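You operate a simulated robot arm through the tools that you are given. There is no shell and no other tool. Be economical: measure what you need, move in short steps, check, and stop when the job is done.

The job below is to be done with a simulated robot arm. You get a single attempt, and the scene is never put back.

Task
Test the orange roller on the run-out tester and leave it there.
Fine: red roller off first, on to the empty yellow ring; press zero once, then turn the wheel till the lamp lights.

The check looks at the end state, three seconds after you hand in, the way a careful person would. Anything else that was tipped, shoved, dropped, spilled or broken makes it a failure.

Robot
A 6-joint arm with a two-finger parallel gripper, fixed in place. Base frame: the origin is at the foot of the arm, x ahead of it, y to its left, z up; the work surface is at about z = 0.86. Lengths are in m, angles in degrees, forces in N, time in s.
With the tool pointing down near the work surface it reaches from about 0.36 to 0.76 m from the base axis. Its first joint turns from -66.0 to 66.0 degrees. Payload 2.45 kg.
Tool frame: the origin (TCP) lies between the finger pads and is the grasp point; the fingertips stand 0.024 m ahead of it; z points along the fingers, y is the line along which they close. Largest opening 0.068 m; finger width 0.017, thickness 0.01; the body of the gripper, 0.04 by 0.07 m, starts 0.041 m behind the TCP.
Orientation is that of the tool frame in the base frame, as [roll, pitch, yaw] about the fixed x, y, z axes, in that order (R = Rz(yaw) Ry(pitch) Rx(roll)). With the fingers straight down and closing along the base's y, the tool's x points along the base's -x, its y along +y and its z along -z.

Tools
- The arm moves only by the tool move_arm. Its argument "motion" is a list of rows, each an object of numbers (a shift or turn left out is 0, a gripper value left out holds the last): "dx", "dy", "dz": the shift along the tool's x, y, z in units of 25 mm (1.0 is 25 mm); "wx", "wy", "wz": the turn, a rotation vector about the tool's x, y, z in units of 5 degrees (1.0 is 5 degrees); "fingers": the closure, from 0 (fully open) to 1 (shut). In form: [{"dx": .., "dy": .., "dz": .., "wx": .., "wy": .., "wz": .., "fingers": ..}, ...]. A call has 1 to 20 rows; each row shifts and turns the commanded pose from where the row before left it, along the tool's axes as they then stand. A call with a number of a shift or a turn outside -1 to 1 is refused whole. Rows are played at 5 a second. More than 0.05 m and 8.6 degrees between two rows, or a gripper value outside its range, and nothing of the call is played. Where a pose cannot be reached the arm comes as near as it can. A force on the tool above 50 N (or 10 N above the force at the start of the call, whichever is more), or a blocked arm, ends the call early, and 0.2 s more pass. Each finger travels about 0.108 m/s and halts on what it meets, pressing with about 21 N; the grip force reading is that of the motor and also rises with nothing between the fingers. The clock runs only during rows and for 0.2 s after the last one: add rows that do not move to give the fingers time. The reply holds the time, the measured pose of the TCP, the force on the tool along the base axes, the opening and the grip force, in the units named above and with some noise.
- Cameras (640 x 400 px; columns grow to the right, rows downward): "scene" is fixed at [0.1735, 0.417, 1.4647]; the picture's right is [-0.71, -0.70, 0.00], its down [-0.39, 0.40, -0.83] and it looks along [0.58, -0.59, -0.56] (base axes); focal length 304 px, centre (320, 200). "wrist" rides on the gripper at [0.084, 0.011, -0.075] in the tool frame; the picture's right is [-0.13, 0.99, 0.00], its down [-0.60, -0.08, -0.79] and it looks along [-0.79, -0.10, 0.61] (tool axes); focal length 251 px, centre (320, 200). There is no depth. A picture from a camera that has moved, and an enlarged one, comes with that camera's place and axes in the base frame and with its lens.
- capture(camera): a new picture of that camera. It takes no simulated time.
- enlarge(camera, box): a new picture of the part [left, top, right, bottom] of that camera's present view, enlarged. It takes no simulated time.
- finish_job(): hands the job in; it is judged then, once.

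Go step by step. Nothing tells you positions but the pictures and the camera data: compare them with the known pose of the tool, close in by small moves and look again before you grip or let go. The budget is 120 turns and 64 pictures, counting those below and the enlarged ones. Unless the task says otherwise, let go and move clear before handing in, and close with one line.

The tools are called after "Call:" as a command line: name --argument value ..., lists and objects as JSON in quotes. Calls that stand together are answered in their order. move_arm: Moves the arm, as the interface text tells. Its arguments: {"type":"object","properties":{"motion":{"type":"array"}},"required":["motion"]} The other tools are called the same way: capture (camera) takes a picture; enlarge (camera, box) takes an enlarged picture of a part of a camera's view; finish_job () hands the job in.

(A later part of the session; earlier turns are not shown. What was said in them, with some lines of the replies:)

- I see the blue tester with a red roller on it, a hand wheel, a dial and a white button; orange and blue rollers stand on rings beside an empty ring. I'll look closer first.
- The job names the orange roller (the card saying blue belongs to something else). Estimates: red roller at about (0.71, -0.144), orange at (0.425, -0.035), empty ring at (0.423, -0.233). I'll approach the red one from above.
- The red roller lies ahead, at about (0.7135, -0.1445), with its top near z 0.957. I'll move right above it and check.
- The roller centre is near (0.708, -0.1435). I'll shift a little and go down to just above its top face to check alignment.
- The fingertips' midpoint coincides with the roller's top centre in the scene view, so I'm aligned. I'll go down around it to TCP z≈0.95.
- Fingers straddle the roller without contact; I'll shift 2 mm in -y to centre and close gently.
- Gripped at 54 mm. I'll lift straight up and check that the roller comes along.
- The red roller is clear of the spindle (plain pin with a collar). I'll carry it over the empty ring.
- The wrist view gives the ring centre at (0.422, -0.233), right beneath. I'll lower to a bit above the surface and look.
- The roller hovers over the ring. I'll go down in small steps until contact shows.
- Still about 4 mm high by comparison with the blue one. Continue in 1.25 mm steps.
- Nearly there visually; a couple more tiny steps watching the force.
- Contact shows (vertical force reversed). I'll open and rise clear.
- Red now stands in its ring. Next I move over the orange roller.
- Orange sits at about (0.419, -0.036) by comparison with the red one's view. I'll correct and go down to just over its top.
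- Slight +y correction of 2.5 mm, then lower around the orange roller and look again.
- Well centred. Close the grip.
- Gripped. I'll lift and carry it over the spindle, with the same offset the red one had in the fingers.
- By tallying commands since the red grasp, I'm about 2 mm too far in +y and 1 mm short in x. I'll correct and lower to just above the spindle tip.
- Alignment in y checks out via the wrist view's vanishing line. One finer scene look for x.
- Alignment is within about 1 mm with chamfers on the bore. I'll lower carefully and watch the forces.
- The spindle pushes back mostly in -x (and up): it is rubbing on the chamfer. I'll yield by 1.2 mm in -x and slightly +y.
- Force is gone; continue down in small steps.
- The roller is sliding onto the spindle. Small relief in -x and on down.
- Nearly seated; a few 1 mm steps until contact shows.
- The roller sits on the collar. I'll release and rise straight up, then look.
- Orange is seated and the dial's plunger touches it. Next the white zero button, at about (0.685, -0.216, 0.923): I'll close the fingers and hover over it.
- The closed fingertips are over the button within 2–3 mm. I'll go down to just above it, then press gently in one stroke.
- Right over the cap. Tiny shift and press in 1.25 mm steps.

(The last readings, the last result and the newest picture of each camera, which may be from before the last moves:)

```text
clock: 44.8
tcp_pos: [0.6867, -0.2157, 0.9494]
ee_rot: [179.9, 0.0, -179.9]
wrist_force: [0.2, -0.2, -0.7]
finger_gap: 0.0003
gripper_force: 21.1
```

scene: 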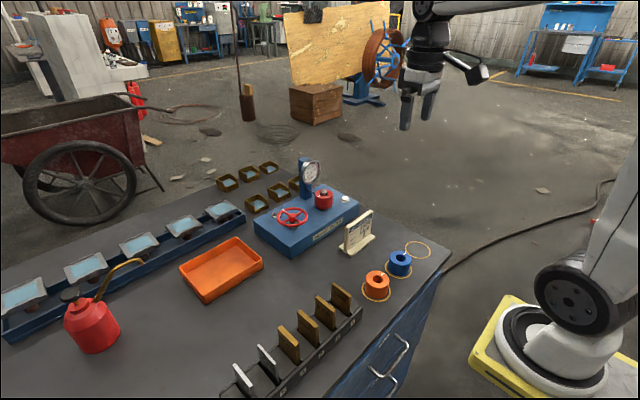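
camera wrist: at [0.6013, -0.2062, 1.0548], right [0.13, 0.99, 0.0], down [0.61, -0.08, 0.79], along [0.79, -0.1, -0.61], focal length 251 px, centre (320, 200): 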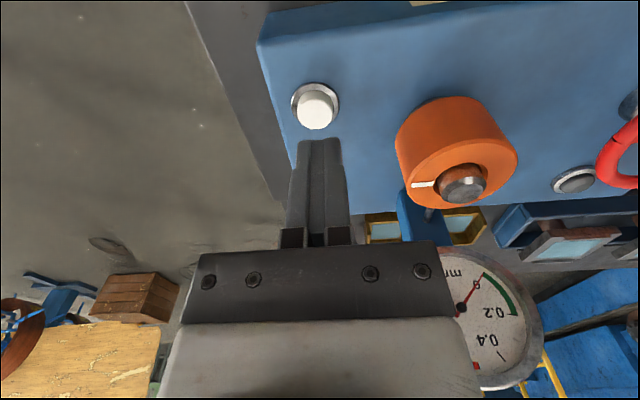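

Call:
move_arm --motion '[{"dz": 0.06}, {"dz": 0.06}, {}]'

```text
clock: 45.6
tcp_pos: [0.6849, -0.2163, 0.9461]
ee_rot: [-180.0, -0.2, -179.9]
wrist_force: [0.3, -0.3, 0.1]
finger_gap: 0.0
gripper_force: 21.1
```

Call:
move_arm --motion '[{"dz": 0.06}, {"dz": 0.06}, {}]'

```text
clock: 46.4
tcp_pos: [0.6858, -0.2162, 0.9433]
ee_rot: [-179.8, -0.2, -179.9]
wrist_force: [0.0, -0.3, 2.7]
finger_gap: 0.0
gripper_force: 20.8
```

Contact begins (2.7 N). I'll push further.

Call:
move_arm --motion '[{"dz": 0.06}, {"dz": 0.06}, {}]'

Call:
enlarge --camera "scene" --box '[295, 150, 365, 210]'

```text
clock: 47.2
tcp_pos: [0.6864, -0.2154, 0.9402]
ee_rot: [-179.9, -0.1, -179.9]
wrist_force: [-4.4, -0.8, 8.5]
finger_gap: 0.0
gripper_force: 20.5
```

```text
6.67 times, centred on (330, 180) of scene
camera zoom: at [0.1732, 0.417, 1.4648], right [-0.71, -0.7, 0.0], down [-0.39, 0.4, -0.83], along [0.58, -0.59, -0.56], focal length 2029 px, centre (253, 333)
```

zoom: 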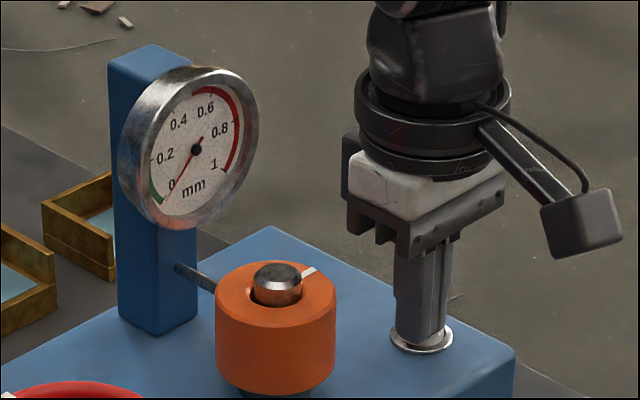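

The button is yielding about 3 mm. A bit more to be sure it reaches its stop.

Call:
move_arm --motion '[{"dz": 0.05}, {"dz": 0.05}, {}]'

```text
clock: 48.0
tcp_pos: [0.685, -0.2162, 0.9385]
ee_rot: [-179.9, 0.0, -179.9]
wrist_force: [-2.6, -2.3, 14.4]
finger_gap: 0.0
gripper_force: 20.7
```

Call:
move_arm --motion '[{"dz": 0.05}, {"dz": 0.05}, {}]'

```text
clock: 48.8
tcp_pos: [0.6856, -0.2168, 0.9366]
ee_rot: [-179.9, -0.1, -179.9]
wrist_force: [-4.3, -0.1, 24.2]
finger_gap: 0.0
gripper_force: 21.7
```

Call:
enlarge --camera "wrist" --box '[270, 80, 370, 190]'

```text
3.64 times, centred on (320, 135) of wrist
camera zoom: at [0.6021, -0.2039, 1.0114], right [0.13, 0.99, 0.0], down [0.6, -0.08, 0.79], along [0.79, -0.1, -0.61], focal length 914 px, centre (320, 436)
```

zoom: 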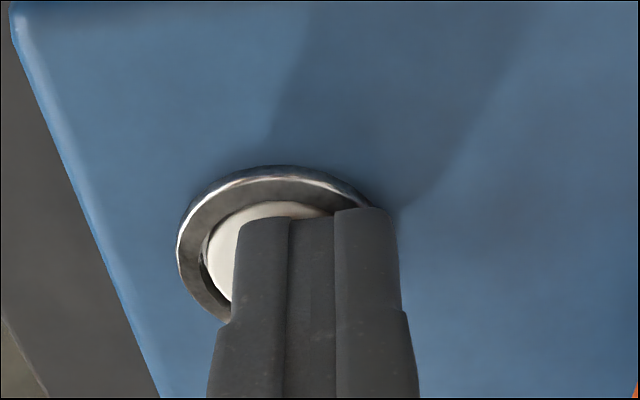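

The cap is pushed flush with its bezel, so zero is pressed. I'll release upwards and move high over the hand wheel (centre about (0.707, -0.015, 0.948)).

Call:
move_arm --motion '[{"dz": -0.5}, {"dz": -1}, {"dz": -1}, {"dz": -1}, {"dz": -1}, {"dy": 1}, {"dy": 1}, {"dy": 1}, {"dy": 1}, {"dy": 1, "dx": -0.2}, {"dy": 1, "dx": -0.2}, {"dy": 1, "dx": -0.2}, {"dy": 1, "dx": -0.2}, {}]'

Call:
capture --camera "wrist"

Call:
enlarge --camera "scene" --box '[260, 150, 370, 250]'

```text
clock: 51.8
tcp_pos: [0.7084, -0.0162, 1.0472]
ee_rot: [180.0, -0.1, -179.8]
wrist_force: [0.1, -0.4, 0.6]
finger_gap: 0.0
gripper_force: 21.0
```

```text
17 pictures are left
camera wrist: at [0.6233, -0.0038, 1.1228], right [0.13, 0.99, 0.0], down [0.61, -0.08, 0.79], along [0.79, -0.1, -0.61], focal length 251 px, centre (320, 200)
```

wrist: 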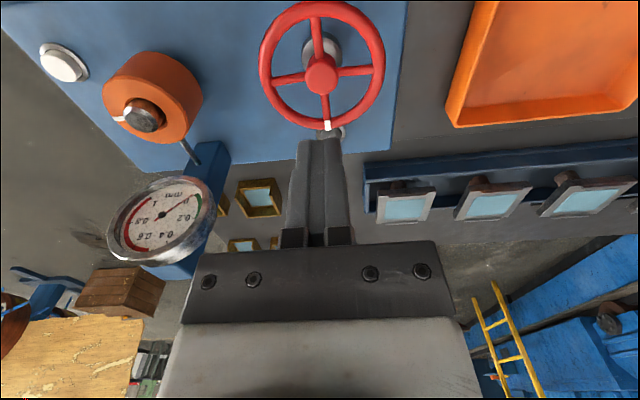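

```text
4.00 times, centred on (315, 200) of scene
camera zoom: at [0.1735, 0.417, 1.4647], right [-0.71, -0.7, 0.0], down [-0.39, 0.4, -0.83], along [0.58, -0.59, -0.56], focal length 1217 px, centre (340, 200)
```

zoom: 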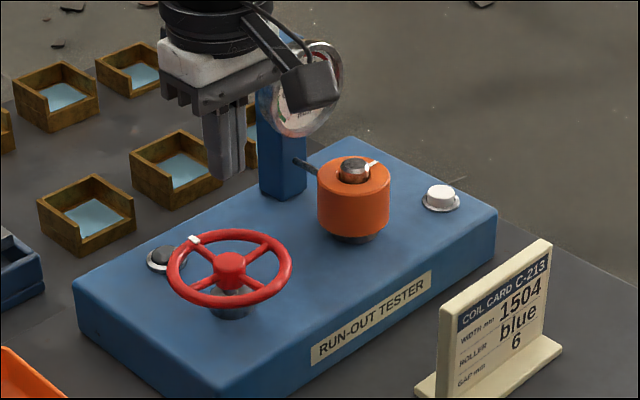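

The wheel lies flat with four spokes along ±x and ±y, centre near (0.705, -0.014). My plan: set the fingers 40 mm apart, turned 45° so each drops in a gap between spokes on opposite sides, and turn the tool to drive the spokes.

Call:
move_arm --motion '[{"dx": 0.13, "dy": 0.08}, {"wz": -1, "fingers": 0.41}, {"wz": -1}, {"wz": -1}, {"wz": -1}, {"wz": -1}, {"wz": -1}, {"wz": -1}, {"wz": -1}, {"wz": -1}, {"dz": 0.9}, {}]'

Call:
capture --camera "wrist"

Call:
enlarge --camera "scene" --box '[260, 170, 340, 250]'

```text
clock: 54.4
tcp_pos: [0.7016, -0.0137, 1.0238]
ee_rot: [179.9, -0.1, -134.9]
wrist_force: [-0.4, 0.5, -0.8]
finger_gap: 0.04
gripper_force: 0.1
```

```text
15 pictures are left
camera wrist: at [0.6357, -0.0647, 1.0992], right [-0.61, 0.79, 0.0], down [0.48, 0.37, 0.79], along [0.63, 0.48, -0.61], focal length 251 px, centre (320, 200)
```

wrist: 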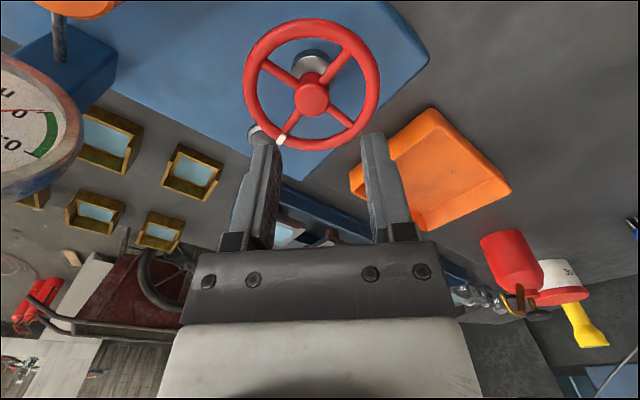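

```text
5.00 times, centred on (300, 210) of scene
camera zoom: at [0.1735, 0.417, 1.4647], right [-0.71, -0.7, 0.0], down [-0.39, 0.4, -0.83], along [0.58, -0.59, -0.56], focal length 1522 px, centre (420, 150)
```

zoom: 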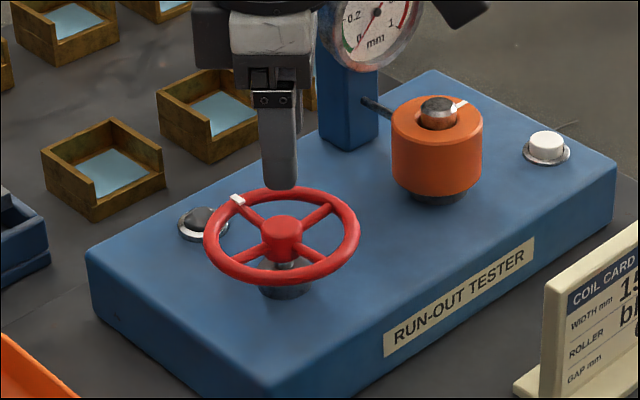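

Wheel centre refines to (0.707, -0.016, 0.944). I'll shift 3–4 mm and go down until the tips are just over the spokes.

Call:
move_arm --motion '[{"dx": -0.03, "dy": -0.14}, {"dz": 0.6}, {"dz": 0.6}, {"dz": 0.5}, {}]'

Call:
capture --camera "wrist"

```text
clock: 55.6
tcp_pos: [0.7069, -0.0164, 0.9821]
ee_rot: [179.9, -0.1, -134.8]
wrist_force: [0.1, -0.3, -0.1]
finger_gap: 0.0401
gripper_force: 0.0
```

```text
13 pictures are left
camera wrist: at [0.6396, -0.0672, 1.0562], right [-0.61, 0.79, 0.0], down [0.48, 0.37, 0.79], along [0.63, 0.48, -0.61], focal length 251 px, centre (320, 200)
```

wrist: 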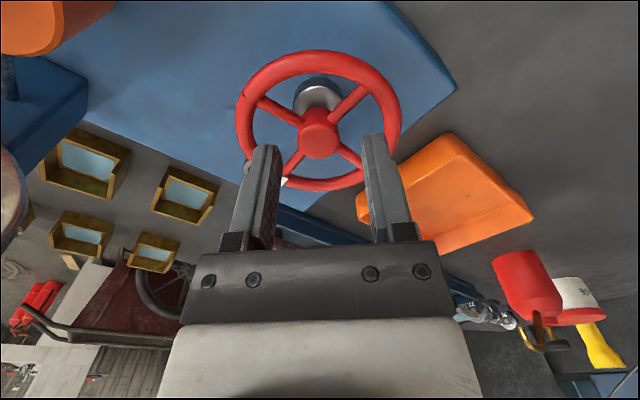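

Aligned with the hub. I'll lower the tips through the gaps between spokes.

Call:
move_arm --motion '[{"dx": 0.05, "dz": 0.25}, {"dz": 0.25}, {"dz": 0.25}, {"dz": 0.25}, {}]'

Call:
capture --camera "wrist"

```text
clock: 56.4
tcp_pos: [0.7079, -0.0166, 0.9734]
ee_rot: [-179.6, 0.2, -135.0]
wrist_force: [-4.8, 2.0, 6.7]
finger_gap: 0.044
gripper_force: 2.4
stopped in row 4: the force on the tool passed its limit (the readings are from after the stop); the commanded pose is now the measured one
```

```text
12 pictures are left
camera wrist: at [0.6403, -0.0682, 1.048], right [-0.61, 0.79, -0.01], down [0.48, 0.37, 0.8], along [0.63, 0.48, -0.61], focal length 251 px, centre (320, 200)
```

wrist: 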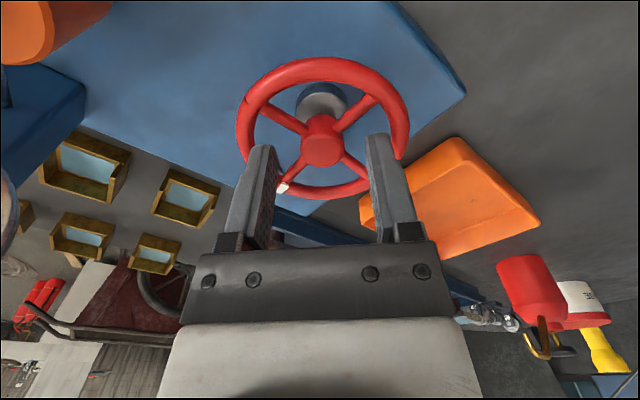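

The tips touched at wheel level (z≈0.949): the 40 mm spread is too wide for the rim. I'll back up, narrow to 35 mm and shift 2 mm sideways to centre.

Call:
move_arm --motion '[{"dz": -0.4}, {"dy": 0.07, "fingers": 0.485}, {}, {}]'

Call:
enlarge --camera "wrist" --box '[220, 30, 420, 210]'

```text
clock: 57.4
tcp_pos: [0.7074, -0.0172, 0.9823]
ee_rot: [-179.6, 0.2, -135.1]
wrist_force: [-0.2, 0.1, -0.4]
finger_gap: 0.035
gripper_force: 0.1
```

```text
2.22 times, centred on (320, 120) of wrist
camera zoom: at [0.6393, -0.0673, 1.0566], right [-0.61, 0.79, -0.01], down [0.48, 0.37, 0.8], along [0.63, 0.48, -0.61], focal length 559 px, centre (320, 378)
```

zoom: 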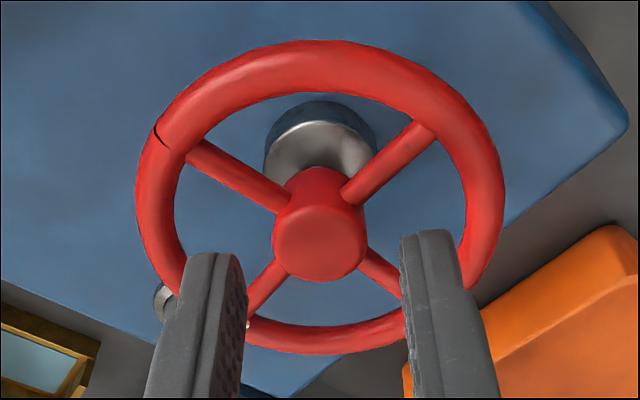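

Now the fingers clear both rim and hub by about 2 mm. Lower again, gently.

Call:
move_arm --motion '[{"dx": -0.03, "dz": 0.2}, {"dz": 0.2}, {"dz": 0.2}, {"dz": 0.2}, {"dz": 0.2}, {}]'

```text
clock: 58.4
tcp_pos: [0.7101, -0.0161, 0.9734]
ee_rot: [-179.2, 0.6, -135.1]
wrist_force: [-6.1, 1.6, 7.3]
finger_gap: 0.0392
gripper_force: 3.0
stopped in row 4: the force on the tool passed its limit (the readings are from after the stop); the commanded pose is now the measured one
```

It stopped at the same height, with fingers pushed apart, so the inner edges are meeting something. A look at the contact.

Call:
enlarge --camera "wrist" --box '[230, 60, 410, 220]'

Call:
enlarge --camera "scene" --box '[275, 185, 325, 235]'

```text
2.50 times, centred on (320, 140) of wrist
camera zoom: at [0.6417, -0.0673, 1.0477], right [-0.61, 0.79, -0.01], down [0.47, 0.37, 0.8], along [0.64, 0.48, -0.6], focal length 629 px, centre (320, 350)
```

zoom: 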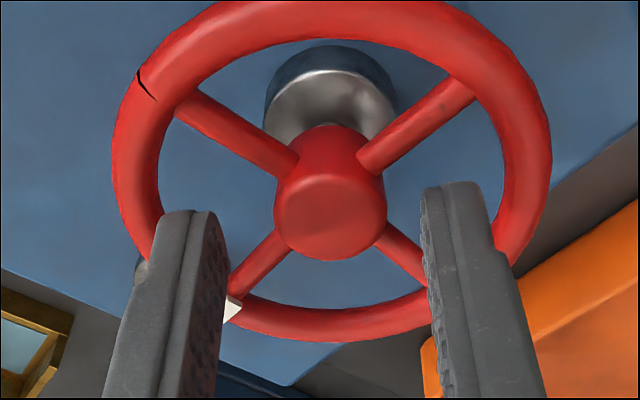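

```text
8.00 times, centred on (300, 210) of scene
camera zoom: at [0.1732, 0.417, 1.4648], right [-0.71, -0.7, 0.0], down [-0.39, 0.4, -0.83], along [0.58, -0.59, -0.56], focal length 2434 px, centre (480, 120)
```

zoom: 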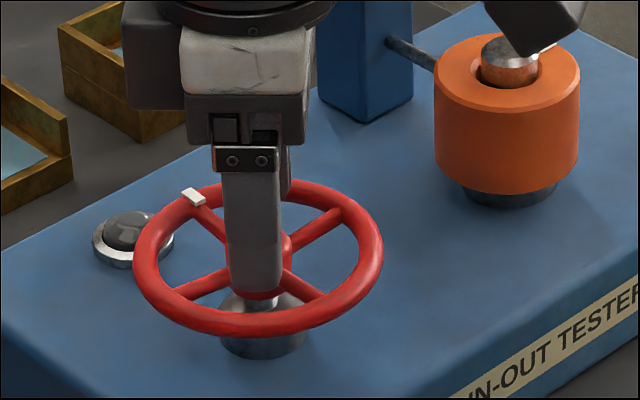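

The fingers are catching at spoke level, and the hub itself is a plain 22 mm knob standing proud of the spokes. Simpler plan: back off, straighten the tool, centre, and grip the hub top to turn it.

Call:
move_arm --motion '[{"dz": -0.25}, {"wx": -0.16, "wy": 0.12, "dx": 0.06, "dy": 0.07, "fingers": 0.45}, {}, {"dz": 0.1}, {}]'

```text
clock: 59.6
tcp_pos: [0.7084, -0.018, 0.976]
ee_rot: [180.0, -0.1, -135.2]
wrist_force: [0.0, 0.0, 0.0]
finger_gap: 0.0377
gripper_force: 0.1
```

Call:
move_arm --motion '[{"fingers": 0.6}, {"fingers": 0.7}, {"fingers": 0.8}, {"fingers": 1}, {}, {}]'

Call:
enlarge --camera "wrist" --box '[230, 60, 410, 220]'

```text
clock: 61.0
tcp_pos: [0.7082, -0.0174, 0.9754]
ee_rot: [-180.0, 0.0, -135.0]
wrist_force: [0.3, -0.4, -0.3]
finger_gap: 0.0001
gripper_force: 21.9
```

```text
2.50 times, centred on (320, 140) of wrist
camera zoom: at [0.6409, -0.0676, 1.0508], right [-0.61, 0.79, 0.0], down [0.48, 0.37, 0.79], along [0.63, 0.48, -0.61], focal length 629 px, centre (320, 350)
```

zoom: 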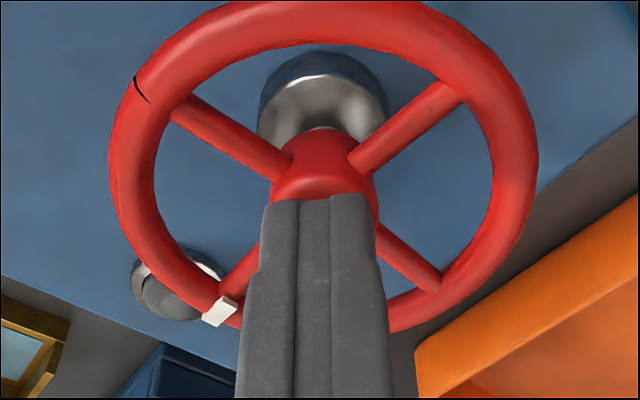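

Closed tips pass over the hub, so it is lower than I thought (top < 0.952), and the two-finger spread is awkward. Instead I'll straddle the rim on the near-left side: one finger inside (between spokes), one outside, and look before closing.

Call:
move_arm --motion '[{"dz": -0.4}, {"dy": 0.82, "fingers": 0.647}, {"dy": 0.82}, {}, {"dz": 0.3}, {"dz": 0.2}, {}]'

Call:
capture --camera "wrist"

```text
clock: 62.6
tcp_pos: [0.6782, 0.0116, 0.9733]
ee_rot: [-180.0, -0.1, -135.1]
wrist_force: [-0.5, -0.2, -0.1]
finger_gap: 0.0239
gripper_force: 0.1
```

```text
7 pictures are left
camera wrist: at [0.6115, -0.0385, 1.0487], right [-0.61, 0.79, 0.0], down [0.48, 0.37, 0.79], along [0.63, 0.48, -0.61], focal length 251 px, centre (320, 200)
```

wrist: 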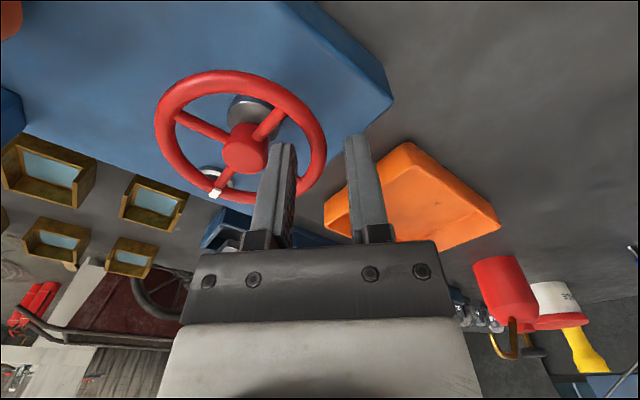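

The inner finger is between hub and rim and the outer one outside. Lower gently.

Call:
move_arm --motion '[{"dz": 0.1}, {"dz": 0.1}, {"dz": 0.1}, {"dz": 0.1}, {"dz": 0.1}, {}]'

```text
clock: 63.4
tcp_pos: [0.6817, 0.01, 0.9735]
ee_rot: [-179.6, 0.2, -135.2]
wrist_force: [-2.3, 0.5, 5.8]
finger_gap: 0.0223
gripper_force: 0.0
stopped in row 4: the force on the tool passed its limit (the readings are from after the stop); the commanded pose is now the measured one
```

Again blocked at the same height although the picture shows a free gap, so the wheel behaves as a closed disc for the fingers. I'll drive it by friction instead: fingers fully open sit right on the rim crest on both sides; press lightly and twist about the hub.

Call:
move_arm --motion '[{"dz": -0.4}, {"wx": -0.08, "wy": 0.04, "fingers": 0}, {"dx": 0.03, "dy": -0.73}, {"dy": -0.735}, {}]'

```text
clock: 64.6
tcp_pos: [0.7073, -0.0146, 0.9815]
ee_rot: [-180.0, 0.0, -135.2]
wrist_force: [0.1, 1.0, 0.3]
finger_gap: 0.0681
gripper_force: 0.1
```

Call:
move_arm --motion '[{"dx": 0.04, "dy": -0.04, "dz": 0.1}, {"dz": 0.1}, {"dz": 0.1}, {"dz": 0.1}, {}]'

```text
clock: 65.8
tcp_pos: [0.7074, -0.0177, 0.9737]
ee_rot: [-179.9, 0.1, -135.1]
wrist_force: [-2.3, -0.9, 8.3]
finger_gap: 0.0683
gripper_force: 0.1
```

Contact with the rim at 8 N. Press a little more and twist clockwise 40°, then check.

Call:
move_arm --motion '[{"dz": 0.08}, {"wz": 0.8}, {"wz": 0.8}, {"wz": 0.8}, {"wz": 0.8}, {"wz": 0.8}, {"wz": 0.8}, {"wz": 0.8}, {"wz": 0.8}, {}]'

Call:
enlarge --camera "scene" --box '[265, 150, 345, 240]'

```text
clock: 68.0
tcp_pos: [0.7069, -0.0165, 0.9745]
ee_rot: [-179.9, 0.4, -167.3]
wrist_force: [-5.0, 16.1, 31.6]
finger_gap: 0.0683
gripper_force: 0.0
```

```text
4.44 times, centred on (305, 195) of scene
camera zoom: at [0.1726, 0.4174, 1.4647], right [-0.71, -0.7, 0.0], down [-0.39, 0.4, -0.83], along [0.58, -0.59, -0.56], focal length 1352 px, centre (387, 222)
```

zoom: 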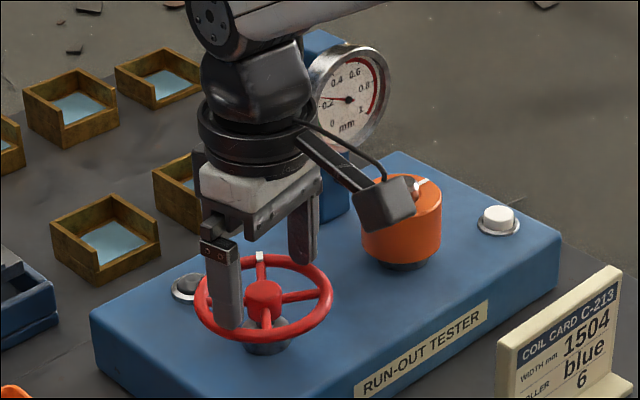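

The wheel turns with the fingers (mark moved about 40° clockwise, dial needle moves). I'll ease the pressure slightly and keep turning.

Call:
move_arm --motion '[{"dz": -0.05}, {"wz": 0.8}, {"wz": 0.8}, {"wz": 0.8}, {"wz": 0.8}, {"wz": 0.8}, {"wz": 0.8}, {"wz": 0.8}, {"wz": 0.8}, {"wz": 0.8}, {"wz": 0.8}, {"wz": 0.8}, {"wz": 0.8}, {"wz": 0.8}, {"wz": 0.8}, {"wz": 0.8}, {}]'

```text
clock: 71.6
tcp_pos: [0.7064, -0.0178, 0.9736]
ee_rot: [179.9, 0.2, 132.6]
wrist_force: [-2.4, 5.0, 26.2]
finger_gap: 0.0668
gripper_force: 0.0
```

Call:
move_arm --motion '[{"wz": 0.8}, {"wz": 0.8}, {"wz": 0.8}, {"wz": 0.8}, {"wz": 0.8}, {"wz": 0.8}, {"wz": 0.8}, {"wz": 0.8}, {"wz": 0.8}, {"wz": 0.8}, {"wz": 0.8}, {"wz": 0.8}, {"wz": 0.8}, {"wz": 0.8}, {"wz": 0.8}, {}]'

Call:
enlarge --camera "scene" --box '[265, 150, 345, 240]'

```text
clock: 75.0
tcp_pos: [0.7061, -0.0164, 0.975]
ee_rot: [179.9, -0.1, 72.6]
wrist_force: [-7.6, 6.9, 27.7]
finger_gap: 0.0682
gripper_force: 0.1
```

```text
4.44 times, centred on (305, 195) of scene
camera zoom: at [0.1727, 0.4172, 1.4648], right [-0.71, -0.7, 0.0], down [-0.39, 0.4, -0.83], along [0.58, -0.59, -0.56], focal length 1352 px, centre (387, 222)
```

zoom: 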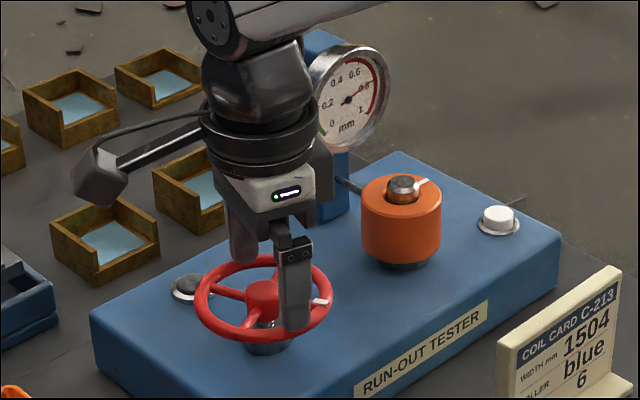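

Total turned is about 140°, lamp still dark. I'll lift, turn the tool back and take a new stroke.

Call:
move_arm --motion '[{"dz": -0.5}, {"wz": -1}, {"wz": -1}, {"wz": -1}, {"wz": -1}, {"wz": -1}, {"wz": -1}, {"wz": -1}, {"wz": -1}, {"wz": -1}, {"wz": -1}, {"wz": -1}, {"wz": -1}, {"wz": -1}, {"wz": -1}, {"wz": -1}, {"wz": -1}, {"wz": -1}, {"wz": -1}, {}]'

Call:
move_arm --motion '[{"wz": -1}, {"wz": -1}, {"wz": -1}, {"wz": -1}, {"wz": -1}, {"wz": -1}, {"wz": -1}, {"wz": -1}, {"wz": -1}, {"wz": -1}, {"wz": -1}, {"wz": -1}, {"wz": -1}, {"wz": -1}, {"wz": -1}, {}]'

```text
clock: 79.2
tcp_pos: [0.7071, -0.0168, 0.9842]
ee_rot: [180.0, 0.0, 162.9]
wrist_force: [-0.1, 0.5, -0.3]
finger_gap: 0.0678
gripper_force: 0.0
```

```text
clock: 82.6
tcp_pos: [0.7047, -0.0182, 0.9846]
ee_rot: [180.0, 0.0, -122.0]
wrist_force: [-0.2, 0.1, -0.6]
finger_gap: 0.0681
gripper_force: 0.2
```

Press down again and turn on.

Call:
move_arm --motion '[{"dz": 0.25}, {"dz": 0.15}, {"dz": 0.08}, {"wz": 0.9}, {"wz": 0.9}, {"wz": 0.9}, {"wz": 0.9}, {"wz": 0.9}, {"wz": 0.9}, {"wz": 0.9}, {"wz": 0.9}, {"wz": 0.9}, {"wz": 0.9}, {"wz": 0.9}, {"wz": 0.9}, {"wz": 0.9}, {"wz": 0.9}, {"wz": 0.9}, {"wz": 0.9}, {}]'

Call:
move_arm --motion '[{"wz": 0.9}, {"wz": 0.9}, {"wz": 0.9}, {"wz": 0.9}, {"wz": 0.9}, {"wz": 0.9}, {"wz": 0.9}, {"wz": 0.9}, {"wz": 0.9}, {"wz": 0.9}, {"wz": 0.9}, {"wz": 0.9}, {"wz": 0.9}, {"wz": 0.9}, {"wz": 0.9}, {"wz": 0.9}, {"wz": 0.9}, {"wz": 0.9}, {}]'

Call:
enlarge --camera "scene" --box '[265, 150, 345, 240]'

```text
clock: 86.8
tcp_pos: [0.7066, -0.0178, 0.9737]
ee_rot: [-180.0, 0.1, 165.7]
wrist_force: [-1.9, 9.7, 20.5]
finger_gap: 0.0679
gripper_force: 0.0
```

```text
clock: 90.8
tcp_pos: [0.7055, -0.0166, 0.974]
ee_rot: [-180.0, 0.0, 84.7]
wrist_force: [-10.2, 7.0, 23.4]
finger_gap: 0.0679
gripper_force: 0.0
```

```text
4.44 times, centred on (305, 195) of scene
camera zoom: at [0.1727, 0.4172, 1.4648], right [-0.71, -0.7, 0.0], down [-0.39, 0.4, -0.83], along [0.58, -0.59, -0.56], focal length 1352 px, centre (387, 222)
```

zoom: 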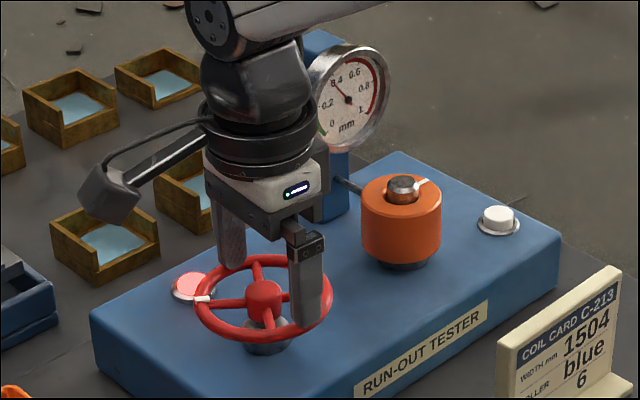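

The lamp is lit. I'll lift straight off and draw the arm back clear.

Call:
move_arm --motion '[{"dz": -0.2}, {"dz": -0.6}, {"dz": -0.9}, {"dz": -0.9}, {"dz": -0.9}, {"dz": -0.9}, {"dz": -0.9}, {"dz": -0.9}, {"dy": 0}, {}]'

Call:
capture --camera "scene"

Call:
enlarge --camera "scene" --box '[265, 150, 365, 240]'

```text
clock: 93.0
tcp_pos: [0.7076, -0.0152, 1.1281]
ee_rot: [-180.0, -0.1, 84.8]
wrist_force: [0.2, 0.0, 0.5]
finger_gap: 0.0681
gripper_force: 0.1
```

```text
3 pictures are left
```

scene: 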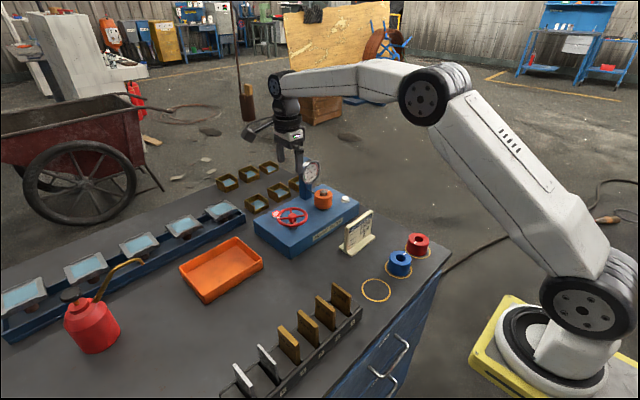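

```text
4.44 times, centred on (315, 195) of scene
camera zoom: at [0.1735, 0.417, 1.4647], right [-0.71, -0.7, 0.0], down [-0.39, 0.4, -0.83], along [0.58, -0.59, -0.56], focal length 1352 px, centre (342, 222)
```

zoom: 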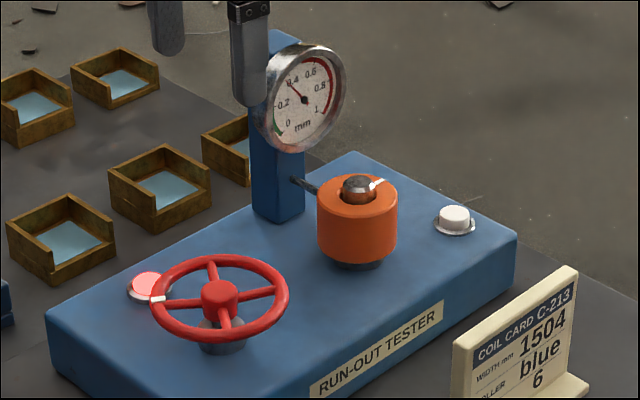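

The lamp stays lit, the orange roller sits on the tester, the red one stands in its ring, and the arm is clear. Handing in.

Call:
finish_job

```text
The job is handed in.
```

The orange roller is on the run-out tester: the red roller went onto the empty yellow ring first, I pressed zero once, and I turned the wheel until the lamp lit (dial about 0.4 mm at the end).
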